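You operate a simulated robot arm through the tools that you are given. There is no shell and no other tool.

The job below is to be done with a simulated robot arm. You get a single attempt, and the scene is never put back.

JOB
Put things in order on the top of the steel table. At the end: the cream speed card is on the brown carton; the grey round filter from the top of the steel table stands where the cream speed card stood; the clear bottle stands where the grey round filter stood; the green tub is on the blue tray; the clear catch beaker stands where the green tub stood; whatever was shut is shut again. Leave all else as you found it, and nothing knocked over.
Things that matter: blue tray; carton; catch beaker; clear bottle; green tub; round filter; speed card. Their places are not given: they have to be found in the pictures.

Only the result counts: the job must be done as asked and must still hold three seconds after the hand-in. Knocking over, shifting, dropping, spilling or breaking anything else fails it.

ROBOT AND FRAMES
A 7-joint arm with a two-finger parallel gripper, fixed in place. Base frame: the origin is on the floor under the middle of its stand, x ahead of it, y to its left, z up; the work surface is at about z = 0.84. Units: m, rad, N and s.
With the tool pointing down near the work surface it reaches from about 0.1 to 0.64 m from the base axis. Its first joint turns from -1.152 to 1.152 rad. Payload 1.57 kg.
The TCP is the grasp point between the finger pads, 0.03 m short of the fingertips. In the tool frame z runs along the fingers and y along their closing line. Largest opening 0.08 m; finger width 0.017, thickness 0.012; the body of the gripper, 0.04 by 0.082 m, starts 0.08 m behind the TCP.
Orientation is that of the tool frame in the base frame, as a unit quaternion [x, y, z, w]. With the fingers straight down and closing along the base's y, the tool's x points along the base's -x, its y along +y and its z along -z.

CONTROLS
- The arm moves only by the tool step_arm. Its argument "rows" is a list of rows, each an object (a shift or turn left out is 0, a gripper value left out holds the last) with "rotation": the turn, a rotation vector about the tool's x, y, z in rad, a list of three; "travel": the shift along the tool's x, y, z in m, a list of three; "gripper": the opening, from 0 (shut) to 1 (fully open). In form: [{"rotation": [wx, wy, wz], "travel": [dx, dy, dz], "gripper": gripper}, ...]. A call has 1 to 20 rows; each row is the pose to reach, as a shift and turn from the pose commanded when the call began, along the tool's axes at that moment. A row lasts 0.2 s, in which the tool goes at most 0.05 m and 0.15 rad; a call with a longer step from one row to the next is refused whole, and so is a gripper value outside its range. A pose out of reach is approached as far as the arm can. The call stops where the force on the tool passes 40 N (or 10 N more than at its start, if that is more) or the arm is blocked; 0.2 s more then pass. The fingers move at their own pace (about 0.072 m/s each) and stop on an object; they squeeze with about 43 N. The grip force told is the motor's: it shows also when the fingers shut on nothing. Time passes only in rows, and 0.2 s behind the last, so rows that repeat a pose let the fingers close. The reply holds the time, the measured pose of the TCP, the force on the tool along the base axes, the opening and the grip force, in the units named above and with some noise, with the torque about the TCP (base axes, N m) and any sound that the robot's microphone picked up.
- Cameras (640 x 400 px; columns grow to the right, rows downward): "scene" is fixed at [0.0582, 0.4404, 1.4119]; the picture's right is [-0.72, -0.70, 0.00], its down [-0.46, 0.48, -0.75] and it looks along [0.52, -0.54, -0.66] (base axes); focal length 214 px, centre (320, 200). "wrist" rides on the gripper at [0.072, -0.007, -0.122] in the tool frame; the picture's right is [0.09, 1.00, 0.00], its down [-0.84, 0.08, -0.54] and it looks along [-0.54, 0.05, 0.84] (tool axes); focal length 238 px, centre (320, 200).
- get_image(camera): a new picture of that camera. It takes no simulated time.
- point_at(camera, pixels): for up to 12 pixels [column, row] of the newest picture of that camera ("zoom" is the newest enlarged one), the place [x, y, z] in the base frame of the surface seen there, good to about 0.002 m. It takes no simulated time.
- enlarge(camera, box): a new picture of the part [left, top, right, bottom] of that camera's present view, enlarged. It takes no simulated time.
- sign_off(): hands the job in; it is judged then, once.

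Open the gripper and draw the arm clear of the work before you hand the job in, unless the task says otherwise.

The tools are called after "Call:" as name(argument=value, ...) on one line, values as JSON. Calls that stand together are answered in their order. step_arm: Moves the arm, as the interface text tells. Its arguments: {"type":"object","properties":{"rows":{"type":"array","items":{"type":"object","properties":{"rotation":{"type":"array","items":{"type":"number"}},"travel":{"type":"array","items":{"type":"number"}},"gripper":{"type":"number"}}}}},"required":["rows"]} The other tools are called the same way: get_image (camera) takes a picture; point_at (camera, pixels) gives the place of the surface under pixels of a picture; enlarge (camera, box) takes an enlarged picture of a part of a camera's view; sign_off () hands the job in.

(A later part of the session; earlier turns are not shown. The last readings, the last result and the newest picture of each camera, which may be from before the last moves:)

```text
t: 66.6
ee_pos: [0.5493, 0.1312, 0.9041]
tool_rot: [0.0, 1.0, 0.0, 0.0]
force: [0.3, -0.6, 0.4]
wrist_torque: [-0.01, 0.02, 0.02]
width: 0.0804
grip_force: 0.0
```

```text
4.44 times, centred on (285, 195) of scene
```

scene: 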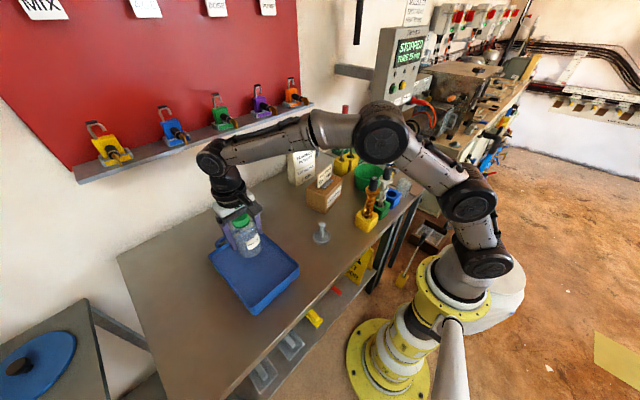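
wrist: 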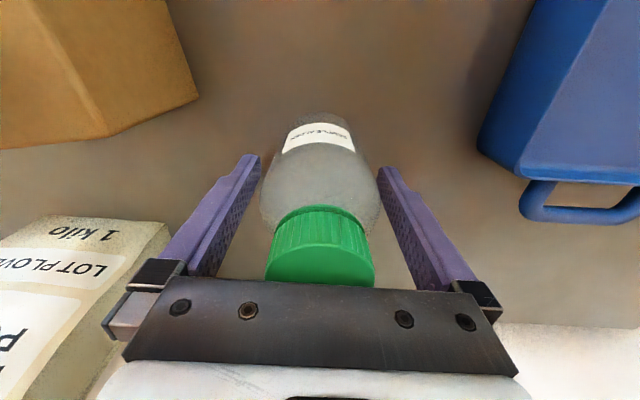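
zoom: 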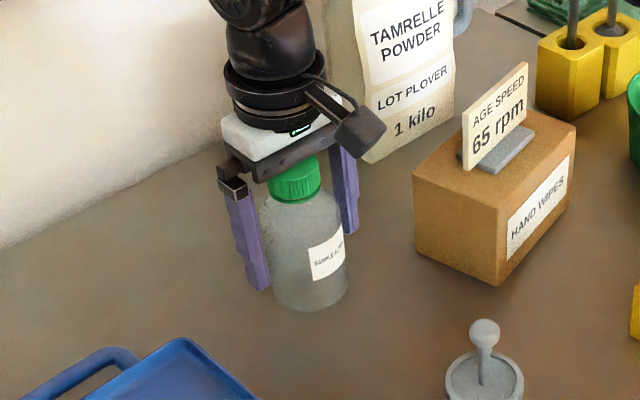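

The bottle stands alone with gaps on both sides. I rise straight up, then travel at z≈1.12 to above the tub's left rim (0.43,-0.18), clear of card, bag and panel.

Call:
step_arm(rows=[{"travel": [0, 0, -0.02]}, {"travel": [0, 0, -0.045]}, {"travel": [0, 0, -0.085]}, {"travel": [0, 0, -0.128]}, {"travel": [0, 0, -0.171]}, {"travel": [0, 0, -0.214]}, {"travel": [0.015, -0.0388, -0.214], "gripper": 0.6}, {"travel": [0.03, -0.0775, -0.214]}, {"travel": [0.045, -0.1163, -0.214]}, {"travel": [0.06, -0.155, -0.214]}, {"travel": [0.075, -0.1938, -0.214]}, {"travel": [0.09, -0.2325, -0.214]}, {"travel": [0.105, -0.2713, -0.214]}, {"travel": [0.12, -0.31, -0.214]}, {"travel": [0.12, -0.31, -0.214]}])

Call:
get_image(camera="wrist")

Call:
get_image(camera="scene")

```text
t: 69.8
ee_pos: [0.4317, -0.1792, 1.1173]
tool_rot: [0.0, 1.0, -0.001, 0.0]
force: [1.1, 0.7, 0.1]
wrist_torque: [-0.01, -0.01, -0.02]
width: 0.0482
grip_force: 0.0
```

```text
taken
```

wrist: 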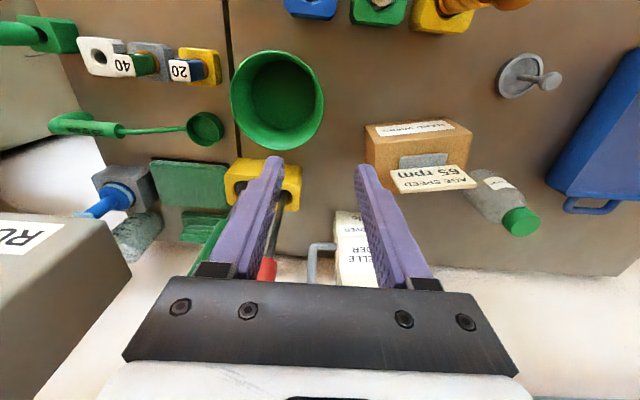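

```text
taken
```

scene: 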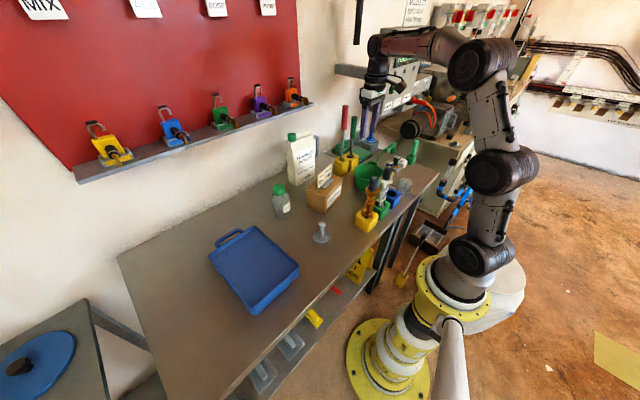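

Above the tub now; it's at (278,100) in the wrist picture. I enlarge it to measure rim and wall on its left (+y) side.

Call:
enlarge(camera="wrist", box=[215, 40, 345, 165])

Call:
point_at(camera="zoom", pixels=[[535, 160], [525, 130], [530, 210], [515, 170], [495, 170], [450, 170], [75, 160], [80, 200], [300, 45], [300, 345], [200, 65], [430, 75]])

```text
3.20 times, centred on (280, 102) of wrist
```

zoom: 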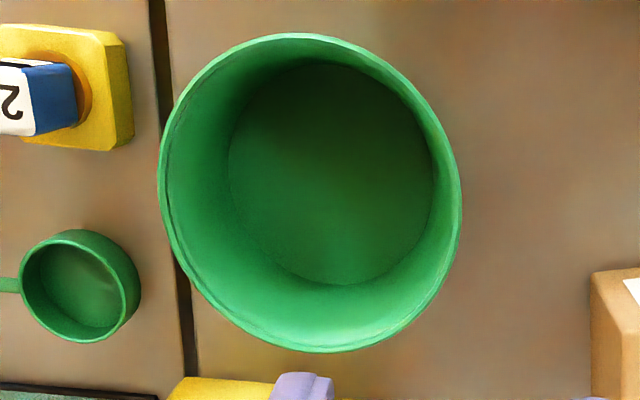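

```text
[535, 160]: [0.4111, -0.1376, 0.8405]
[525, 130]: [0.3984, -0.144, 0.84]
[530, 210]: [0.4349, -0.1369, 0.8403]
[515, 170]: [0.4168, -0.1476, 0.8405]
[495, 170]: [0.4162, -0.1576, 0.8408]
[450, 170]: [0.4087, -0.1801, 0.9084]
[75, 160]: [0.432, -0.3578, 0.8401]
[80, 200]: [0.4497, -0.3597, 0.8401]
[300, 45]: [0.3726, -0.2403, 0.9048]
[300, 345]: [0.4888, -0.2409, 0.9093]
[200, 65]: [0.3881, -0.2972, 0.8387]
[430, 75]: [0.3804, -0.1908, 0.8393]
```

I sample the rim edge and inside wall at proper pixels.

Call:
point_at(camera="zoom", pixels=[[458, 195], [458, 220], [162, 180], [300, 37], [310, 349], [450, 260], [446, 200], [438, 200], [428, 200], [240, 200], [400, 70], [190, 85]])

Call:
point_at(camera="zoom", pixels=[[330, 280], [320, 70], [400, 200], [330, 180], [418, 150], [440, 160], [452, 180], [460, 200], [175, 260], [240, 325], [400, 325], [430, 290]])

```text
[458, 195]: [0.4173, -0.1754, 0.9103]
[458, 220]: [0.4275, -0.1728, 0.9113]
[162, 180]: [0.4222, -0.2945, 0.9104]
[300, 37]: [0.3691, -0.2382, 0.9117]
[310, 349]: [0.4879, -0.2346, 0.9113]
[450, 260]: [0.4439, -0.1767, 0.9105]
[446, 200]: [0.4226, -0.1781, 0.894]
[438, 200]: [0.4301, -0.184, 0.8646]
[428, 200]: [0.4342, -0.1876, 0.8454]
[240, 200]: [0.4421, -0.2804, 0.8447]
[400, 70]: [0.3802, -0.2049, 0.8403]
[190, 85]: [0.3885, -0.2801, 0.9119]
```

```text
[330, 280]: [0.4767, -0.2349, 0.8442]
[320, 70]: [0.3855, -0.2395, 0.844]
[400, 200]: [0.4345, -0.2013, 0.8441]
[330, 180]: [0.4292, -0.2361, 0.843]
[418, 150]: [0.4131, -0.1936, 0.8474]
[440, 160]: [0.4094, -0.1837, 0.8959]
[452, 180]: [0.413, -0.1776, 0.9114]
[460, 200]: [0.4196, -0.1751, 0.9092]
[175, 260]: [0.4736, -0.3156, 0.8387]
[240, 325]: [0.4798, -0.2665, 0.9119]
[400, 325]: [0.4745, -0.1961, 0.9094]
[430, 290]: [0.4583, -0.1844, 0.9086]
```

Tub rim centre ≈(0.429,-0.2355), r 0.06, wall leaning outward ~0.12 rad. I tilt the hand 0.12 rad about tool x so the fingers follow the wall, and lower to z≈0.957, just above the rim, to check alignment.

Call:
step_arm(rows=[{"travel": [0.001, 0, 0.03], "rotation": [0.06, 0, 0]}, {"travel": [0.001, 0, 0.07], "rotation": [0.12, 0, 0]}, {"travel": [0.001, 0, 0.11], "rotation": [0.12, 0, 0]}, {"travel": [0.001, 0, 0.14], "rotation": [0.12, 0, 0]}, {"travel": [0.001, 0, 0.16], "rotation": [0.12, 0, 0]}, {"travel": [0.001, 0, 0.16], "rotation": [0.12, 0, 0]}])

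Call:
get_image(camera="wrist")

Call:
enlarge(camera="scene", box=[320, 90, 430, 220])

```text
t: 71.2
ee_pos: [0.4285, -0.178, 0.9587]
tool_rot: [0.0, 0.998, -0.06, 0.0]
force: [0.8, -0.3, -0.3]
wrist_torque: [0.01, 0.0, -0.03]
width: 0.0481
grip_force: 0.1
```

```text
taken
```

wrist: 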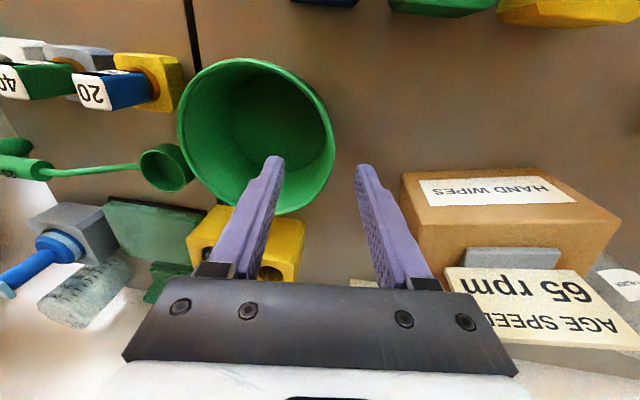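

```text
3.08 times, centred on (375, 155) of scene
```

zoom: 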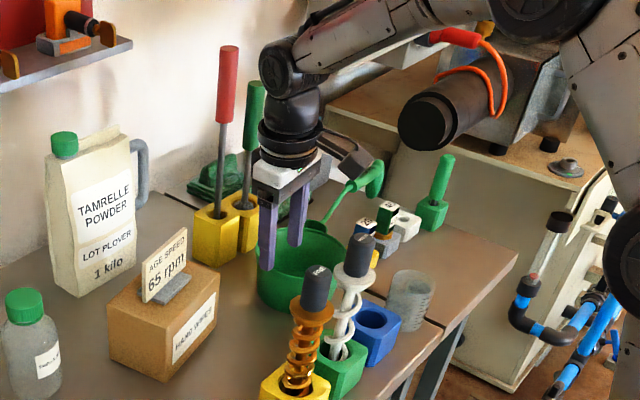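

Fingers straddle the +y rim as planned, tilted with the wall. I descend vertically 0.061 m to z≈0.898.

Call:
step_arm(rows=[{"travel": [0, 0.0024, 0.0199]}, {"travel": [0, 0.0048, 0.0397]}, {"travel": [0, 0.0062, 0.0516]}, {"travel": [0, 0.0073, 0.0606]}, {"travel": [0, 0.0073, 0.0606]}])

Call:
get_image(camera="wrist")

Call:
enlarge(camera="scene", box=[330, 120, 420, 210])

```text
t: 72.4
ee_pos: [0.4281, -0.1776, 0.8961]
tool_rot: [0.0, 0.998, -0.061, 0.0]
force: [0.6, 0.1, 0.3]
wrist_torque: [0.0, 0.02, 0.0]
width: 0.0479
grip_force: 0.0
```

```text
taken
```

wrist: 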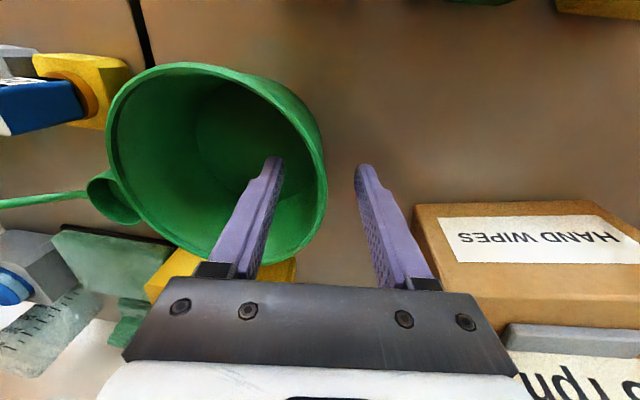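

```text
4.44 times, centred on (375, 165) of scene
```

zoom: 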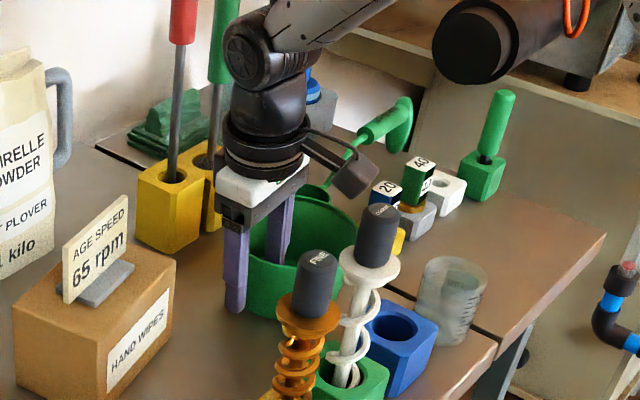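

The wall (322,165) lies midway between the pads (282 and 358). I close and hold.

Call:
step_arm(rows=[{"gripper": 0.4}, {"gripper": 0.25}, {"gripper": 0.12}, {"gripper": 0.0}, {"gripper": 0.0}, {"gripper": 0.0}, {"gripper": 0.0}])

Call:
get_image(camera="wrist")

```text
t: 74.0
ee_pos: [0.4295, -0.179, 0.8973]
tool_rot: [0.001, 0.998, -0.061, 0.001]
force: [1.9, -0.7, 6.9]
wrist_torque: [-0.84, 0.08, 0.16]
width: 0.0056
grip_force: 25.6
```

```text
taken
```

wrist: 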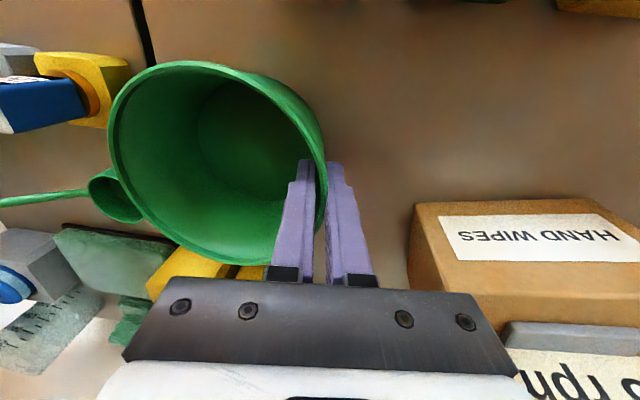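

Gripped (width 0.0056); the small torque shows the wall leans slightly more than my tilt. I lift slowly 3 cm and measure how level the tub hangs.

Call:
step_arm(rows=[{"travel": [0, -0.0002, -0.002]}, {"travel": [0, -0.0006, -0.005]}, {"travel": [0, -0.0011, -0.009]}, {"travel": [0, -0.0017, -0.014]}, {"travel": [0, -0.0024, -0.0199]}, {"travel": [0, -0.0031, -0.0258]}, {"travel": [0, -0.0036, -0.0298]}, {"travel": [0, -0.0036, -0.0298]}])

Call:
get_image(camera="wrist")

Call:
enlarge(camera="scene", box=[330, 120, 420, 210])

```text
t: 75.8
ee_pos: [0.4289, -0.1785, 0.9277]
tool_rot: [0.0, 0.998, -0.061, 0.0]
force: [-0.3, -0.5, -1.7]
wrist_torque: [0.09, 0.0, -0.02]
width: 0.0055
grip_force: 26.1
```

```text
taken
```

wrist: 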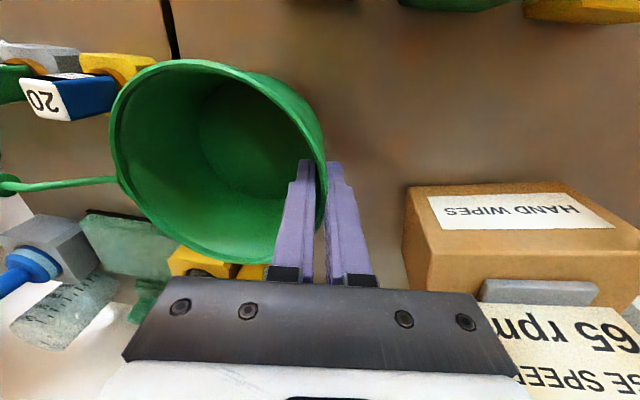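

```text
4.44 times, centred on (375, 165) of scene
```

zoom: 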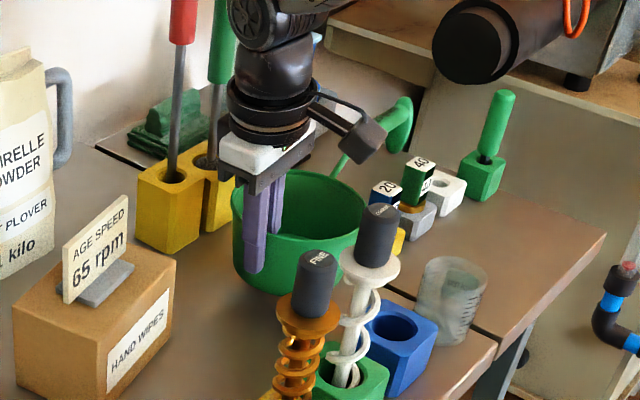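

Lifted. I measure the rim height on near, far, left and right sides to see the tilt.

Call:
enlarge(camera="wrist", box=[90, 45, 350, 280])

Call:
point_at(camera="wrist", pixels=[[113, 130], [114, 120], [118, 165], [150, 72], [190, 61], [245, 76], [300, 118], [320, 160], [140, 205], [180, 240], [230, 260], [200, 130]])

```text
1.70 times, centred on (220, 162) of wrist
```

zoom: 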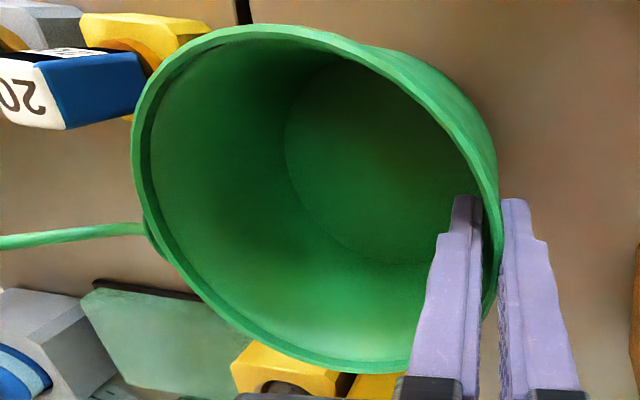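

```text
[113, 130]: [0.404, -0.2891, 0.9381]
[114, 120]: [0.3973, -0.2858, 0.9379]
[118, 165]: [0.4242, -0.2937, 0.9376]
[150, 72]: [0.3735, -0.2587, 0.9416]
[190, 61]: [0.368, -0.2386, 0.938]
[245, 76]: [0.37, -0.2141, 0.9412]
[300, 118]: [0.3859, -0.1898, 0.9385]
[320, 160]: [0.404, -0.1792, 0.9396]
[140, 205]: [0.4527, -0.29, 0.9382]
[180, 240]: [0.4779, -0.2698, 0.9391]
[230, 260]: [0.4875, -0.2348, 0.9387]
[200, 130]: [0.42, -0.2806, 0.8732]
```

The tub hangs level (rim 0.938–0.940 all round), centre (0.428,-0.234). I lift it slowly another 14.5 cm so its bottom clears the card top (0.99).

Call:
step_arm(rows=[{"travel": [0, -0.0002, -0.002]}, {"travel": [0, -0.0007, -0.006]}, {"travel": [0, -0.0014, -0.0119]}, {"travel": [0, -0.0024, -0.0199]}, {"travel": [0, -0.0036, -0.0298]}, {"travel": [0, -0.0048, -0.0397]}, {"travel": [0, -0.006, -0.0496]}, {"travel": [0, -0.0072, -0.0596]}, {"travel": [0, -0.0084, -0.0695]}, {"travel": [0, -0.0096, -0.0794]}, {"travel": [0, -0.0108, -0.0894]}, {"travel": [0, -0.012, -0.0993]}, {"travel": [0, -0.0132, -0.1092]}, {"travel": [0, -0.0144, -0.1191]}, {"travel": [0, -0.0156, -0.1291]}, {"travel": [0, -0.0165, -0.137]}, {"travel": [0, -0.0171, -0.142]}, {"travel": [0, -0.0174, -0.144]}])

Call:
get_image(camera="wrist")

Call:
get_image(camera="scene")

```text
t: 79.6
ee_pos: [0.4289, -0.1785, 1.0722]
tool_rot: [0.0, 0.998, -0.061, 0.0]
force: [0.1, 0.1, -1.9]
wrist_torque: [0.1, -0.01, 0.02]
width: 0.0053
grip_force: 26.2
```

```text
taken
```

wrist: 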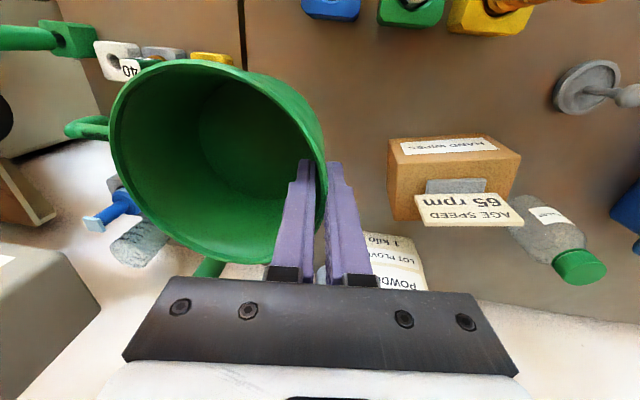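

```text
taken
```

scene: 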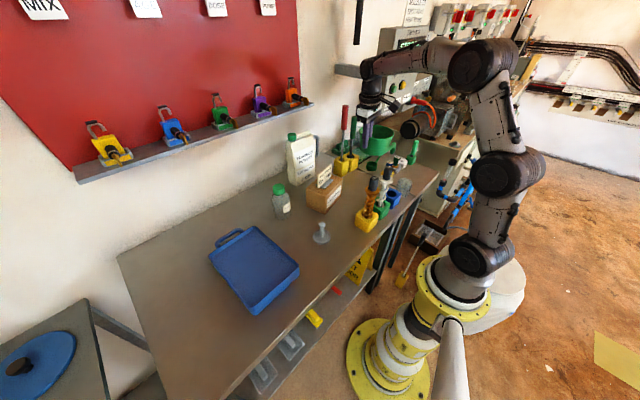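

The tub is steady, bottom at about 1.013. I carry it along +y in three gentle stages; first 0.186 m.

Call:
step_arm(rows=[{"travel": [0, 0.0015, -0.0002]}, {"travel": [0.0001, 0.0052, -0.0006]}, {"travel": [0.0002, 0.0115, -0.0014]}, {"travel": [0.0004, 0.02, -0.0024]}, {"travel": [0.0006, 0.03, -0.0036]}, {"travel": [0.0009, 0.0425, -0.0051]}, {"travel": [0.0012, 0.055, -0.0066]}, {"travel": [0.0015, 0.0675, -0.0081]}, {"travel": [0.0017, 0.08, -0.0096]}, {"travel": [0.002, 0.0925, -0.0112]}, {"travel": [0.0023, 0.105, -0.0127]}, {"travel": [0.0025, 0.1175, -0.0142]}, {"travel": [0.0028, 0.13, -0.0157]}, {"travel": [0.0031, 0.1425, -0.0172]}, {"travel": [0.0034, 0.155, -0.0187]}, {"travel": [0.0036, 0.165, -0.0199]}, {"travel": [0.0038, 0.1735, -0.0209]}, {"travel": [0.0039, 0.1798, -0.0217]}, {"travel": [0.004, 0.1835, -0.0221]}, {"travel": [0.004, 0.185, -0.0223]}])

Call:
get_image(camera="scene")

Call:
enlarge(camera="scene", box=[270, 90, 400, 250])

```text
t: 83.8
ee_pos: [0.4253, 0.0087, 1.0712]
tool_rot: [0.0, 0.998, -0.061, 0.0]
force: [-0.2, -0.1, -1.8]
wrist_torque: [0.12, -0.02, 0.01]
width: 0.0055
grip_force: 26.1
```

```text
taken
```

scene: 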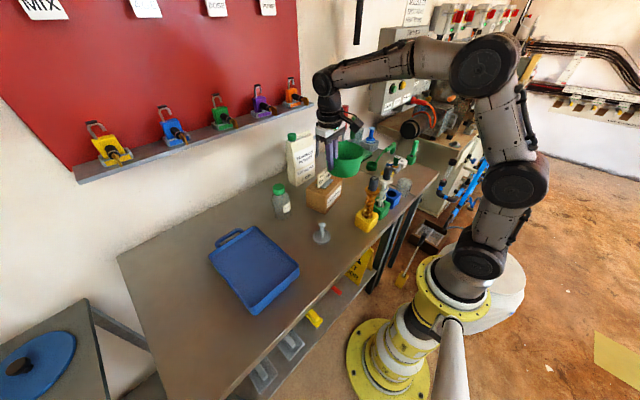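

```text
2.50 times, centred on (335, 170) of scene
```

zoom: 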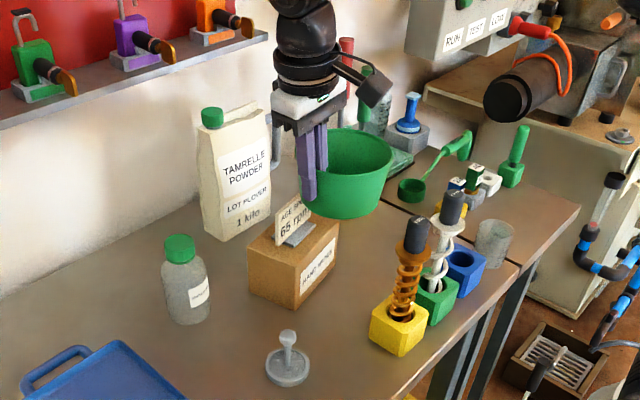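

Clear of the card. Second stage of the carry, same step pattern.

Call:
step_arm(rows=[{"travel": [0, 0.0015, -0.0002]}, {"travel": [0.0001, 0.0052, -0.0006]}, {"travel": [0.0002, 0.0115, -0.0014]}, {"travel": [0.0004, 0.02, -0.0024]}, {"travel": [0.0006, 0.03, -0.0036]}, {"travel": [0.0009, 0.0425, -0.0051]}, {"travel": [0.0012, 0.055, -0.0066]}, {"travel": [0.0015, 0.0675, -0.0081]}, {"travel": [0.0017, 0.08, -0.0096]}, {"travel": [0.002, 0.0925, -0.0112]}, {"travel": [0.0023, 0.105, -0.0127]}, {"travel": [0.0025, 0.1175, -0.0142]}, {"travel": [0.0028, 0.13, -0.0157]}, {"travel": [0.0031, 0.1425, -0.0172]}, {"travel": [0.0034, 0.155, -0.0187]}, {"travel": [0.0036, 0.165, -0.0199]}, {"travel": [0.0038, 0.1735, -0.0209]}, {"travel": [0.0039, 0.1798, -0.0217]}, {"travel": [0.004, 0.1835, -0.0221]}, {"travel": [0.004, 0.185, -0.0223]}])

Call:
get_image(camera="scene")

Call:
get_image(camera="wrist")

```text
t: 88.0
ee_pos: [0.4197, 0.1947, 1.0718]
tool_rot: [0.0, 0.998, -0.06, -0.001]
force: [-0.2, -0.5, -1.7]
wrist_torque: [0.1, 0.0, 0.05]
width: 0.0052
grip_force: 25.3
```

```text
taken
```

scene: 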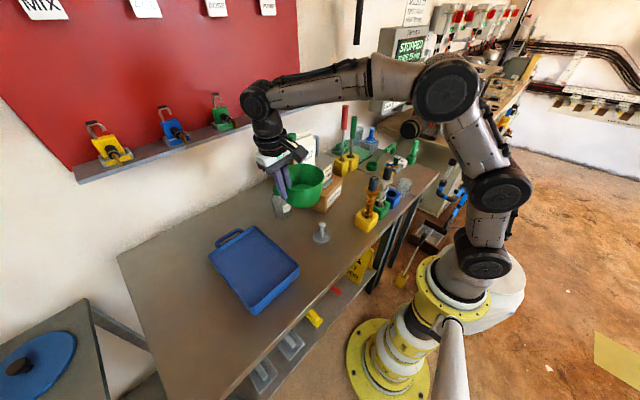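

```text
taken
```

wrist: 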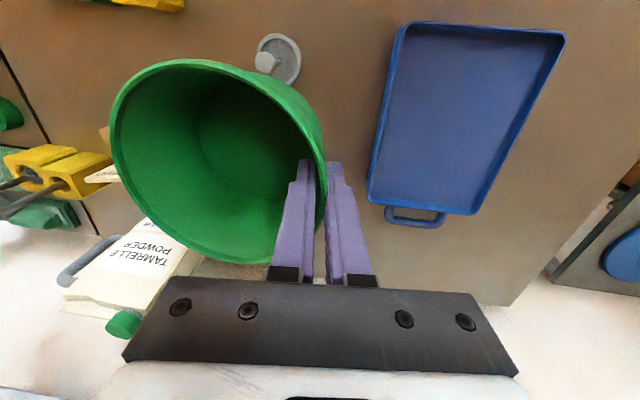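

Tub steady. I re-measure the tray from this clear view before the last stage (rim corners (405,28), (563,38), (475,213), (368,200)).

Call:
point_at(camera="wrist", pixels=[[403, 27], [564, 38], [475, 212], [369, 198], [410, 40], [550, 48], [467, 200], [380, 185], [470, 110], [400, 110], [510, 130], [425, 200]])

```text
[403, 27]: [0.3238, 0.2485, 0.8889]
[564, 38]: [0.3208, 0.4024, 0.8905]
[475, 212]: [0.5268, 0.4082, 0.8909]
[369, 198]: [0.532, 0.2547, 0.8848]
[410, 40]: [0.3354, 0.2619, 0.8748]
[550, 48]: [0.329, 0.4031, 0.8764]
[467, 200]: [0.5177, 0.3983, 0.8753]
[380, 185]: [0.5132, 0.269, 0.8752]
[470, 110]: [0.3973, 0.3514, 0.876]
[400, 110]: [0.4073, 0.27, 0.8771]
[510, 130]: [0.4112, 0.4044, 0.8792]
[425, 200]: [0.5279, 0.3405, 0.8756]
```

Tray centre is (0.4265,0.3285), interior ample. Third stage: carry to tub centre ≈(0.420,0.327) while descending 6 cm.

Call:
step_arm(rows=[{"travel": [0, 0.0016, 0.0003]}, {"travel": [0, 0.0054, 0.001]}, {"travel": [-0.0001, 0.012, 0.0023]}, {"travel": [-0.0001, 0.0209, 0.004]}, {"travel": [-0.0002, 0.0314, 0.006]}, {"travel": [-0.0002, 0.0445, 0.0085]}, {"travel": [-0.0003, 0.0576, 0.011]}, {"travel": [-0.0004, 0.0707, 0.0135]}, {"travel": [-0.0004, 0.0838, 0.016]}, {"travel": [-0.0005, 0.0969, 0.0186]}, {"travel": [-0.0006, 0.11, 0.0211]}, {"travel": [-0.0006, 0.1231, 0.0236]}, {"travel": [-0.0007, 0.1362, 0.0261]}, {"travel": [-0.0008, 0.1493, 0.0286]}, {"travel": [-0.0008, 0.1624, 0.0311]}, {"travel": [-0.0009, 0.1729, 0.0331]}, {"travel": [-0.0009, 0.1818, 0.0348]}, {"travel": [-0.001, 0.1884, 0.0361]}, {"travel": [-0.001, 0.1922, 0.0368]}, {"travel": [-0.001, 0.1938, 0.0371]}])

Call:
get_image(camera="scene")

Call:
get_image(camera="wrist")

```text
t: 92.2
ee_pos: [0.4222, 0.3818, 1.0114]
tool_rot: [-0.001, 0.998, -0.06, 0.0]
force: [-0.3, -0.2, -1.2]
wrist_torque: [0.12, 0.0, 0.03]
width: 0.0053
grip_force: 25.5
```

```text
taken
```

scene: 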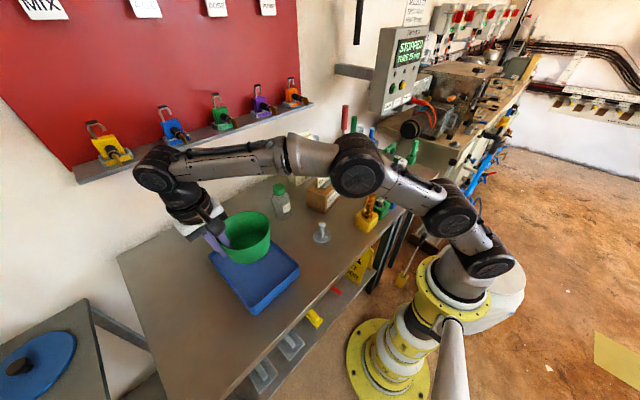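

```text
taken
```

wrist: 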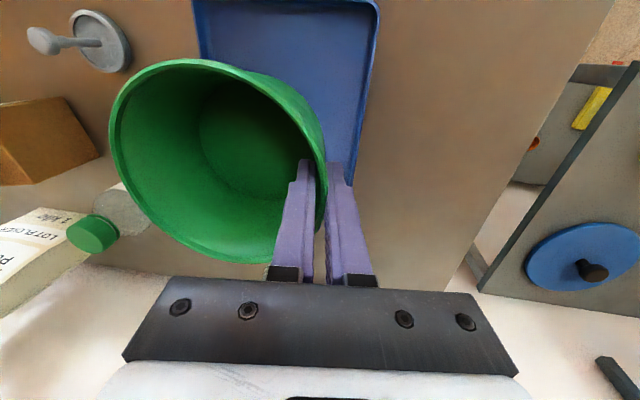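

The tub is over the tray. I lower it 7.5 cm slowly to just above the tray floor.

Call:
step_arm(rows=[{"travel": [0, 0.0004, 0.003]}, {"travel": [0, 0.0012, 0.0099]}, {"travel": [0, 0.0024, 0.0199]}, {"travel": [0, 0.0036, 0.0298]}, {"travel": [0, 0.0048, 0.0397]}, {"travel": [0, 0.006, 0.0496]}, {"travel": [0, 0.0069, 0.0576]}, {"travel": [0, 0.0078, 0.0645]}, {"travel": [0, 0.0084, 0.0695]}, {"travel": [0, 0.0087, 0.0725]}, {"travel": [0, 0.009, 0.0745]}, {"travel": [0, 0.009, 0.0745]}])

Call:
enlarge(camera="scene", box=[170, 180, 310, 320])

Call:
get_image(camera="wrist")

```text
t: 94.8
ee_pos: [0.4211, 0.3822, 0.9367]
tool_rot: [0.0, 0.998, -0.06, 0.0]
force: [0.7, 0.9, -0.2]
wrist_torque: [0.08, 0.02, 0.02]
width: 0.0057
grip_force: 25.3
```

```text
2.86 times, centred on (240, 250) of scene
```

zoom: 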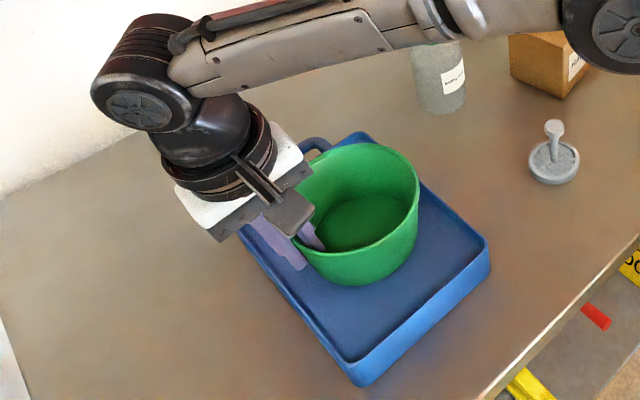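

```text
taken
```

wrist: 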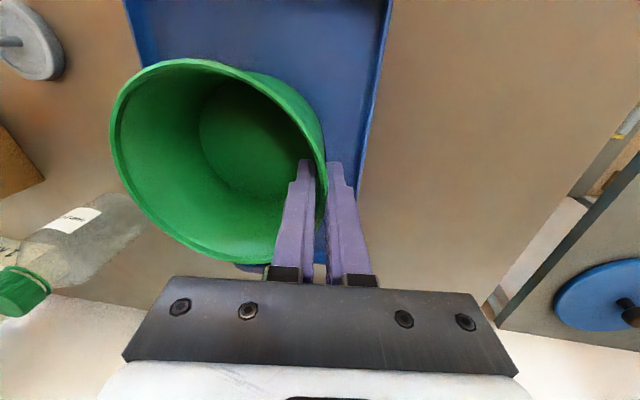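

Nearly there, no contact force. I step down 1 mm at a time.

Call:
step_arm(rows=[{"travel": [0, 0.0001, 0.001]}, {"travel": [0, 0.0002, 0.002]}, {"travel": [0, 0.0002, 0.002]}])

```text
t: 95.6
ee_pos: [0.4224, 0.3831, 0.9357]
tool_rot: [0.0, 0.998, -0.059, 0.0]
force: [0.0, 1.4, 1.1]
wrist_torque: [-0.25, 0.09, -0.02]
width: 0.0055
grip_force: 25.6
```

Light contact has begun (torque changed to -0.25). I press 1 mm more, then open.

Call:
step_arm(rows=[{"travel": [0, 0.0001, 0.0005]}, {"travel": [0, 0.0001, 0.001]}, {"travel": [0, 0.0001, 0.001]}])

```text
t: 96.4
ee_pos: [0.4222, 0.3821, 0.9346]
tool_rot: [0.001, 0.998, -0.06, 0.001]
force: [0.2, 2.6, 6.7]
wrist_torque: [-0.64, 0.06, -0.03]
width: 0.0058
grip_force: 25.4
```

Same contact state as when it was first gripped, so the tub sits on the tray floor. I open the fingers and look.

Call:
step_arm(rows=[{"gripper": 0.12}, {"gripper": 0.25}, {"gripper": 0.5}, {"gripper": 0.5}, {"gripper": 0.5}])

Call:
get_image(camera="wrist")

Call:
enlarge(camera="scene", box=[170, 180, 310, 320])

```text
t: 97.6
ee_pos: [0.4224, 0.3822, 0.9333]
tool_rot: [0.0, 0.998, -0.06, 0.0]
force: [-0.3, 0.5, 0.3]
wrist_torque: [0.0, 0.0, 0.0]
width: 0.0399
grip_force: 0.1
```

```text
taken
```

wrist: 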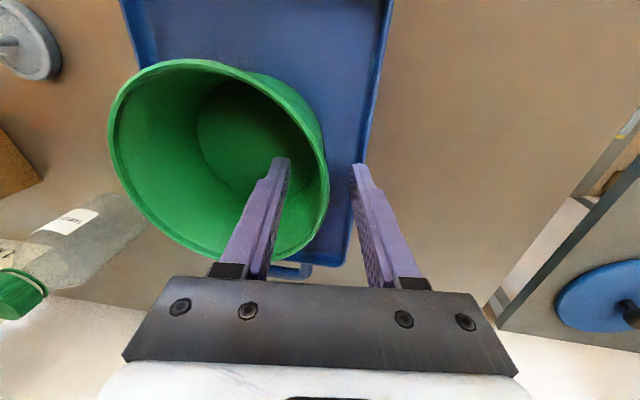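

```text
2.86 times, centred on (240, 250) of scene
```

zoom: 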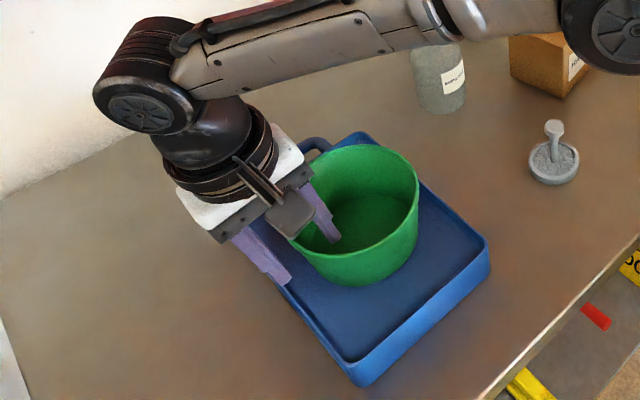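

The tub stands on the tray, level. I rise vertically 14 cm and un-tilt the hand.

Call:
step_arm(rows=[{"travel": [0, -0.0024, -0.0199]}, {"travel": [0, -0.0054, -0.0447]}, {"travel": [0, -0.009, -0.0745]}, {"travel": [0, -0.0132, -0.1092]}, {"travel": [0, -0.0168, -0.139]}, {"travel": [0, -0.0168, -0.139], "rotation": [-0.06, 0, 0]}, {"travel": [0, -0.0168, -0.139], "rotation": [-0.12, 0, 0]}, {"travel": [0, -0.0168, -0.139], "rotation": [-0.12, 0, 0]}])

Call:
get_image(camera="scene")

Call:
get_image(camera="wrist")

```text
t: 99.4
ee_pos: [0.4222, 0.3819, 1.0741]
tool_rot: [0.0, 1.0, -0.001, 0.0]
force: [0.6, 0.1, 0.1]
wrist_torque: [0.0, 0.03, -0.02]
width: 0.0401
grip_force: 0.0
```

```text
taken
```

scene: 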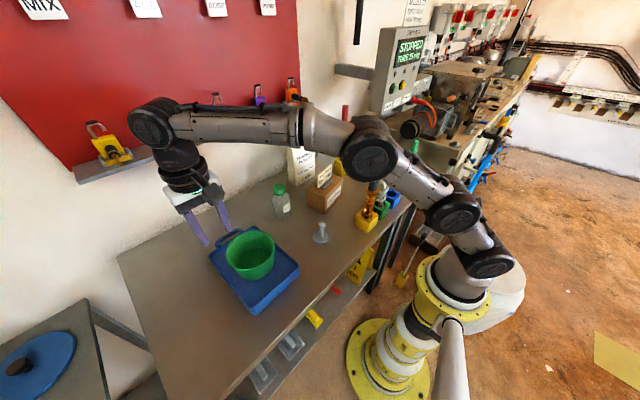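

```text
taken
```

wrist: 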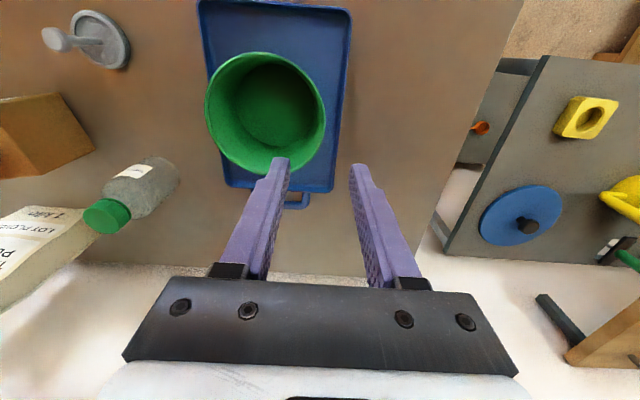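

All good: tub on tray at (265,115) in the wrist view. Now I travel high (z≈1.17) back over to the beaker at (0.289,-0.286), opening to 0.85.

Call:
step_arm(rows=[{"travel": [0.0078, -0.0393, -0.02], "gripper": 0.85}, {"travel": [0.0156, -0.0786, -0.04]}, {"travel": [0.0235, -0.1179, -0.06]}, {"travel": [0.0313, -0.1572, -0.08]}, {"travel": [0.0391, -0.1965, -0.1]}, {"travel": [0.0469, -0.2358, -0.1]}, {"travel": [0.0547, -0.2751, -0.1]}, {"travel": [0.0626, -0.3144, -0.1]}, {"travel": [0.0704, -0.3537, -0.1]}, {"travel": [0.0782, -0.393, -0.1]}, {"travel": [0.086, -0.4323, -0.1]}, {"travel": [0.0938, -0.4716, -0.1]}, {"travel": [0.1017, -0.5109, -0.1]}, {"travel": [0.1095, -0.5502, -0.1]}, {"travel": [0.1173, -0.5895, -0.1]}, {"travel": [0.1251, -0.6288, -0.1]}, {"travel": [0.133, -0.668, -0.1]}, {"travel": [0.133, -0.668, -0.1]}])

Call:
get_image(camera="wrist")

Call:
get_image(camera="scene")

```text
t: 103.2
ee_pos: [0.2889, -0.2871, 1.1742]
tool_rot: [0.0, 1.0, 0.001, 0.0]
force: [-0.1, 1.8, 0.3]
wrist_torque: [0.03, 0.0, -0.03]
width: 0.068
grip_force: 0.0
```

```text
taken
```

wrist: 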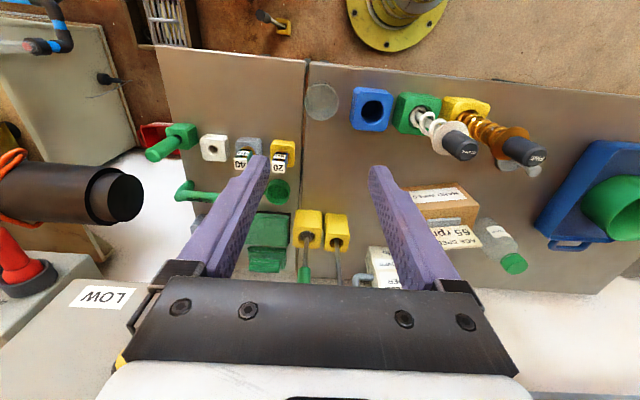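

```text
taken
```

scene: 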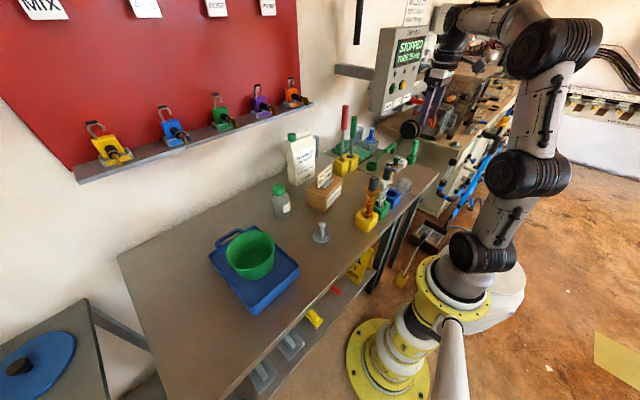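

The beaker is at (321,102) in the wrist view, centred horizontally. I enlarge to confirm alignment before descending.

Call:
enlarge(camera="wrist", box=[290, 70, 400, 140])

Call:
point_at(camera="zoom", pixels=[[355, 110], [360, 260], [360, 140], [390, 190], [500, 130], [180, 120], [93, 190], [270, 190]])

```text
5.71 times, centred on (345, 105) of wrist
```

zoom: 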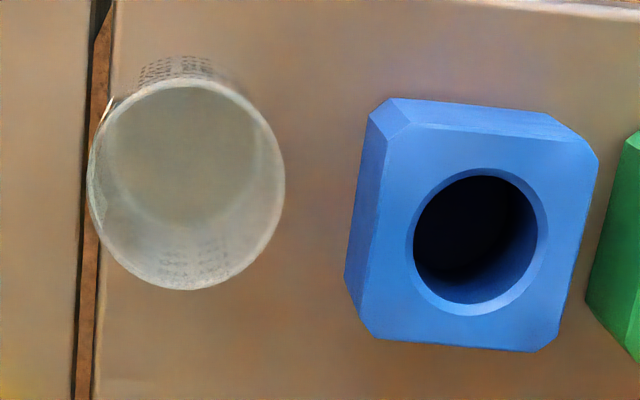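

```text
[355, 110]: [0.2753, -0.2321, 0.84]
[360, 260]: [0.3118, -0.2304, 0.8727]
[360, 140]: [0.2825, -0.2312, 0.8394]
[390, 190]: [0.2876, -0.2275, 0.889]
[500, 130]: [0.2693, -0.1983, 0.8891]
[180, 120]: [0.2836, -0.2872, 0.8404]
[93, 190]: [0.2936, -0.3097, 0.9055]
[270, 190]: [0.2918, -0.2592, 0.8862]
```

Beaker centre confirmed at about (0.289,-0.285). I descend to z≈0.88 with the fingers on either side, slowly in the last part.

Call:
step_arm(rows=[{"travel": [0, 0.0007, 0.05]}, {"travel": [0, 0.0007, 0.1]}, {"travel": [0, 0.0007, 0.15]}, {"travel": [0, 0.0007, 0.195]}, {"travel": [0, 0.0007, 0.22]}, {"travel": [0, 0.0007, 0.22]}])

Call:
get_image(camera="wrist")

Call:
enlarge(camera="scene", box=[350, 110, 450, 220])

```text
t: 104.6
ee_pos: [0.289, -0.2846, 0.9551]
tool_rot: [0.001, 1.0, 0.001, 0.0]
force: [-0.1, -0.8, -0.2]
wrist_torque: [0.01, 0.03, 0.02]
width: 0.0679
grip_force: 0.1
```

```text
taken
```

wrist: 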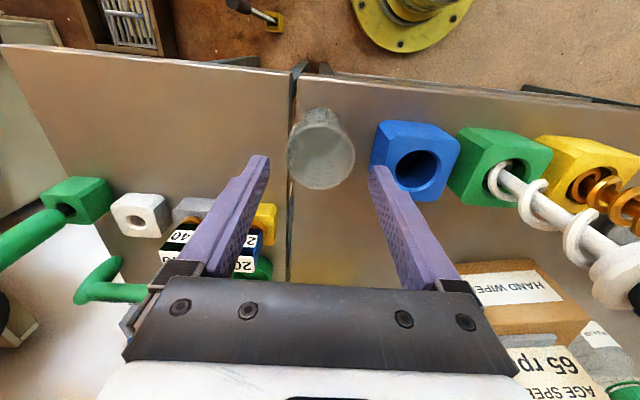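

```text
3.64 times, centred on (400, 165) of scene
```

zoom: 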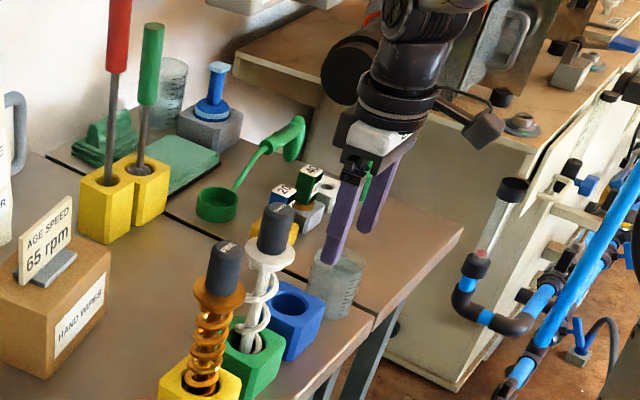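

The beaker rim (322,155) is centred between the tips (260/375). I descend the last 7.5 cm and close.

Call:
step_arm(rows=[{"travel": [0, 0.0006, 0.02]}, {"travel": [0, 0.0006, 0.037]}, {"travel": [0, 0.0006, 0.052]}, {"travel": [0, 0.0006, 0.065]}, {"travel": [0, 0.0006, 0.0745]}, {"travel": [0, 0.0006, 0.0745]}])

Call:
get_image(camera="wrist")

```text
t: 106.0
ee_pos: [0.2891, -0.2857, 0.8801]
tool_rot: [0.001, 1.0, 0.0, 0.0]
force: [0.0, 0.5, -0.1]
wrist_torque: [0.02, -0.03, 0.0]
width: 0.0679
grip_force: 0.2
```

```text
taken
```

wrist: 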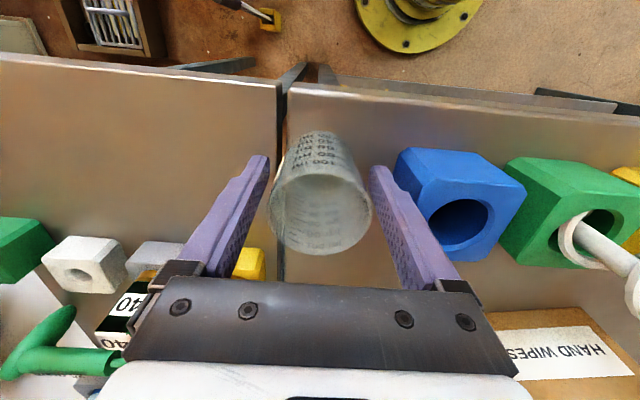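

The beaker is between the fingers, the blue block is clear. I close and hold.

Call:
step_arm(rows=[{"gripper": 0.75}, {"gripper": 0.68}, {"gripper": 0.0}, {"gripper": 0.0}, {"gripper": 0.0}, {"gripper": 0.0}, {"gripper": 0.0}])

Call:
get_image(camera="wrist")

```text
t: 107.6
ee_pos: [0.2894, -0.2847, 0.881]
tool_rot: [0.0, 1.0, 0.0, 0.0]
force: [-0.3, -1.4, -0.4]
wrist_torque: [-0.01, -0.01, -0.01]
width: 0.0526
grip_force: 43.5
```

```text
taken
```

wrist: 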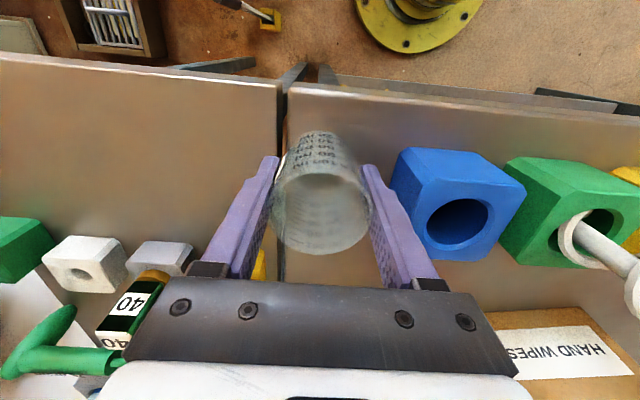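

Beaker held (width 0.0526, grip 43.5). I lift slowly 6 cm.

Call:
step_arm(rows=[{"travel": [0, 0, -0.002]}, {"travel": [0, 0, -0.005]}, {"travel": [0, 0, -0.01]}, {"travel": [0, 0, -0.016]}, {"travel": [0, 0, -0.023]}, {"travel": [0, 0, -0.031]}, {"travel": [0, 0, -0.039]}, {"travel": [0, 0, -0.047]}, {"travel": [0, 0, -0.054]}, {"travel": [0, 0, -0.058]}, {"travel": [0, 0, -0.06]}])

Call:
enlarge(camera="scene", box=[340, 90, 450, 220])

Call:
get_image(camera="wrist")

```text
t: 110.0
ee_pos: [0.2885, -0.2848, 0.9409]
tool_rot: [0.0, 1.0, -0.001, 0.0]
force: [-0.4, 0.4, 0.4]
wrist_torque: [-0.02, 0.01, -0.01]
width: 0.052
grip_force: 43.6
```

```text
3.08 times, centred on (395, 155) of scene
```

zoom: 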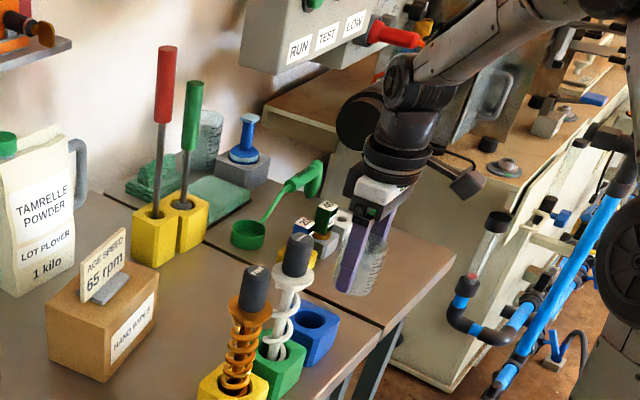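

```text
taken
```

wrist: 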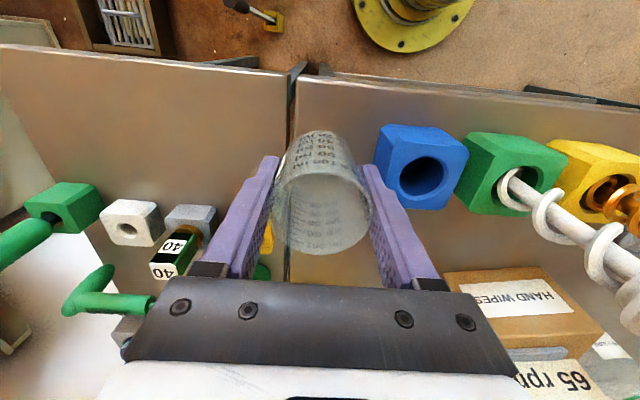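

The beaker hangs level and clear of the block top (0.889). I carry it gently by (+0.140,+0.0495) to the tub's old spot (0.429,-0.2355), well away from the panel.

Call:
step_arm(rows=[{"travel": [-0.0017, 0.0006, 0]}, {"travel": [-0.0056, 0.002, 0]}, {"travel": [-0.0119, 0.0042, 0]}, {"travel": [-0.0203, 0.0072, 0]}, {"travel": [-0.0309, 0.0109, 0]}, {"travel": [-0.0428, 0.0151, 0]}, {"travel": [-0.0547, 0.0193, 0]}, {"travel": [-0.0666, 0.0235, 0]}, {"travel": [-0.0786, 0.0277, 0]}, {"travel": [-0.0905, 0.0319, 0]}, {"travel": [-0.1024, 0.0361, 0]}, {"travel": [-0.1129, 0.0398, 0]}, {"travel": [-0.1221, 0.0431, 0]}, {"travel": [-0.1298, 0.0458, 0]}, {"travel": [-0.1354, 0.0478, 0]}, {"travel": [-0.1389, 0.049, 0]}, {"travel": [-0.1403, 0.0495, 0]}])

Call:
enlarge(camera="scene", box=[320, 70, 440, 210])

Call:
get_image(camera="wrist")

```text
t: 113.6
ee_pos: [0.4298, -0.2347, 0.9395]
tool_rot: [0.0, 1.0, 0.0, 0.0]
force: [-1.3, -0.2, -0.5]
wrist_torque: [-0.05, 0.01, -0.03]
width: 0.0525
grip_force: 42.8
```

```text
2.86 times, centred on (380, 140) of scene
```

zoom: 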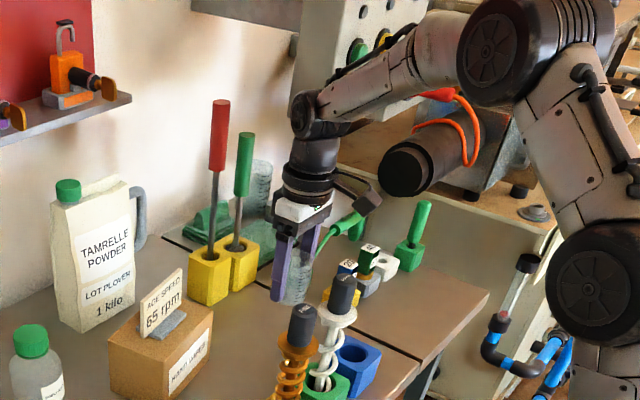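

```text
taken
```

wrist: 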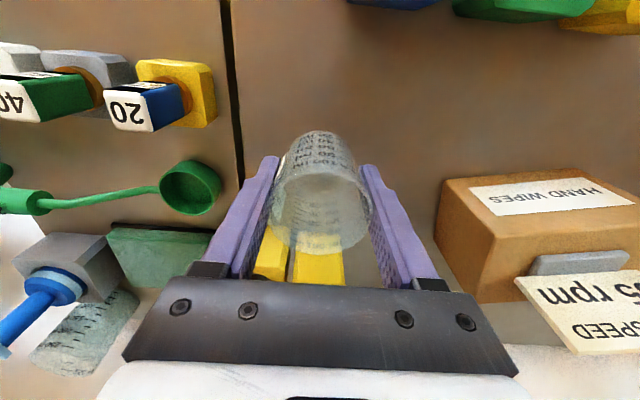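

Beaker over the tub's old spot, hand clear of handles and panel. I lower it slowly 5.9 cm.

Call:
step_arm(rows=[{"travel": [0, 0, 0.003]}, {"travel": [0, 0, 0.009]}, {"travel": [0, 0, 0.017]}, {"travel": [0, 0, 0.026]}, {"travel": [0, 0, 0.035]}, {"travel": [0, 0, 0.043]}, {"travel": [0, 0, 0.05]}, {"travel": [0, 0, 0.055]}, {"travel": [0, 0, 0.058]}, {"travel": [0, 0, 0.059]}, {"travel": [0, 0, 0.059]}])

Call:
enlarge(camera="scene", box=[330, 130, 420, 210])

```text
t: 116.0
ee_pos: [0.4295, -0.2349, 0.8805]
tool_rot: [-0.001, 1.0, 0.0, 0.0]
force: [-0.5, -0.8, -0.8]
wrist_torque: [0.0, -0.01, 0.02]
width: 0.0522
grip_force: 42.8
```

```text
5.00 times, centred on (375, 170) of scene
```

zoom: 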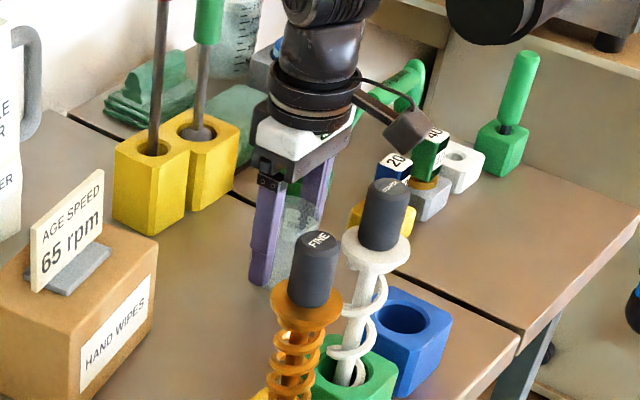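

No contact force yet; I step down in half-mm increments.

Call:
step_arm(rows=[{"travel": [0, 0, 0.0005]}, {"travel": [0, 0, 0.001]}, {"travel": [0, 0, 0.001]}])

```text
t: 116.8
ee_pos: [0.4296, -0.2337, 0.8792]
tool_rot: [0.0, 1.0, 0.0, 0.0]
force: [-0.5, -0.6, 1.6]
wrist_torque: [-0.01, -0.02, 0.0]
width: 0.0526
grip_force: 42.8
```

Only 1.6 N, contact starting; one half-mm more.

Call:
step_arm(rows=[{"travel": [0, 0, 0.0005]}, {"travel": [0, 0, 0.0005]}])

```text
t: 117.4
ee_pos: [0.429, -0.2357, 0.8795]
tool_rot: [0.0, 1.0, 0.0, 0.0]
force: [-1.5, 1.2, 6.7]
wrist_torque: [0.06, 0.09, -0.02]
width: 0.0524
grip_force: 43.1
```

Contact at 6.7 N: the beaker is on the table. I open to 0.85 and check before rising.

Call:
step_arm(rows=[{"travel": [0, 0, -0.0004]}, {"travel": [0, 0, -0.0004], "gripper": 0.75}, {"travel": [0, 0, -0.0004], "gripper": 0.9}, {"travel": [0, 0, -0.0004], "gripper": 0.9}, {"travel": [0, 0, -0.0004], "gripper": 0.9}])

Call:
get_image(camera="wrist")

```text
t: 118.6
ee_pos: [0.4288, -0.2338, 0.8795]
tool_rot: [0.0, 1.0, 0.0, 0.0]
force: [-0.5, 0.8, 0.0]
wrist_torque: [0.0, 0.03, 0.03]
width: 0.072
grip_force: 0.1
```

```text
taken
```

wrist: 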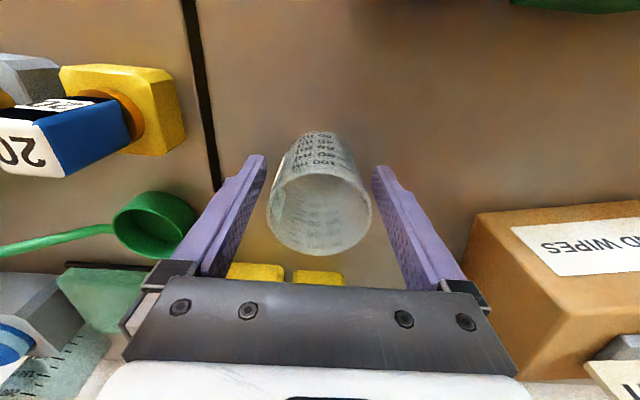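

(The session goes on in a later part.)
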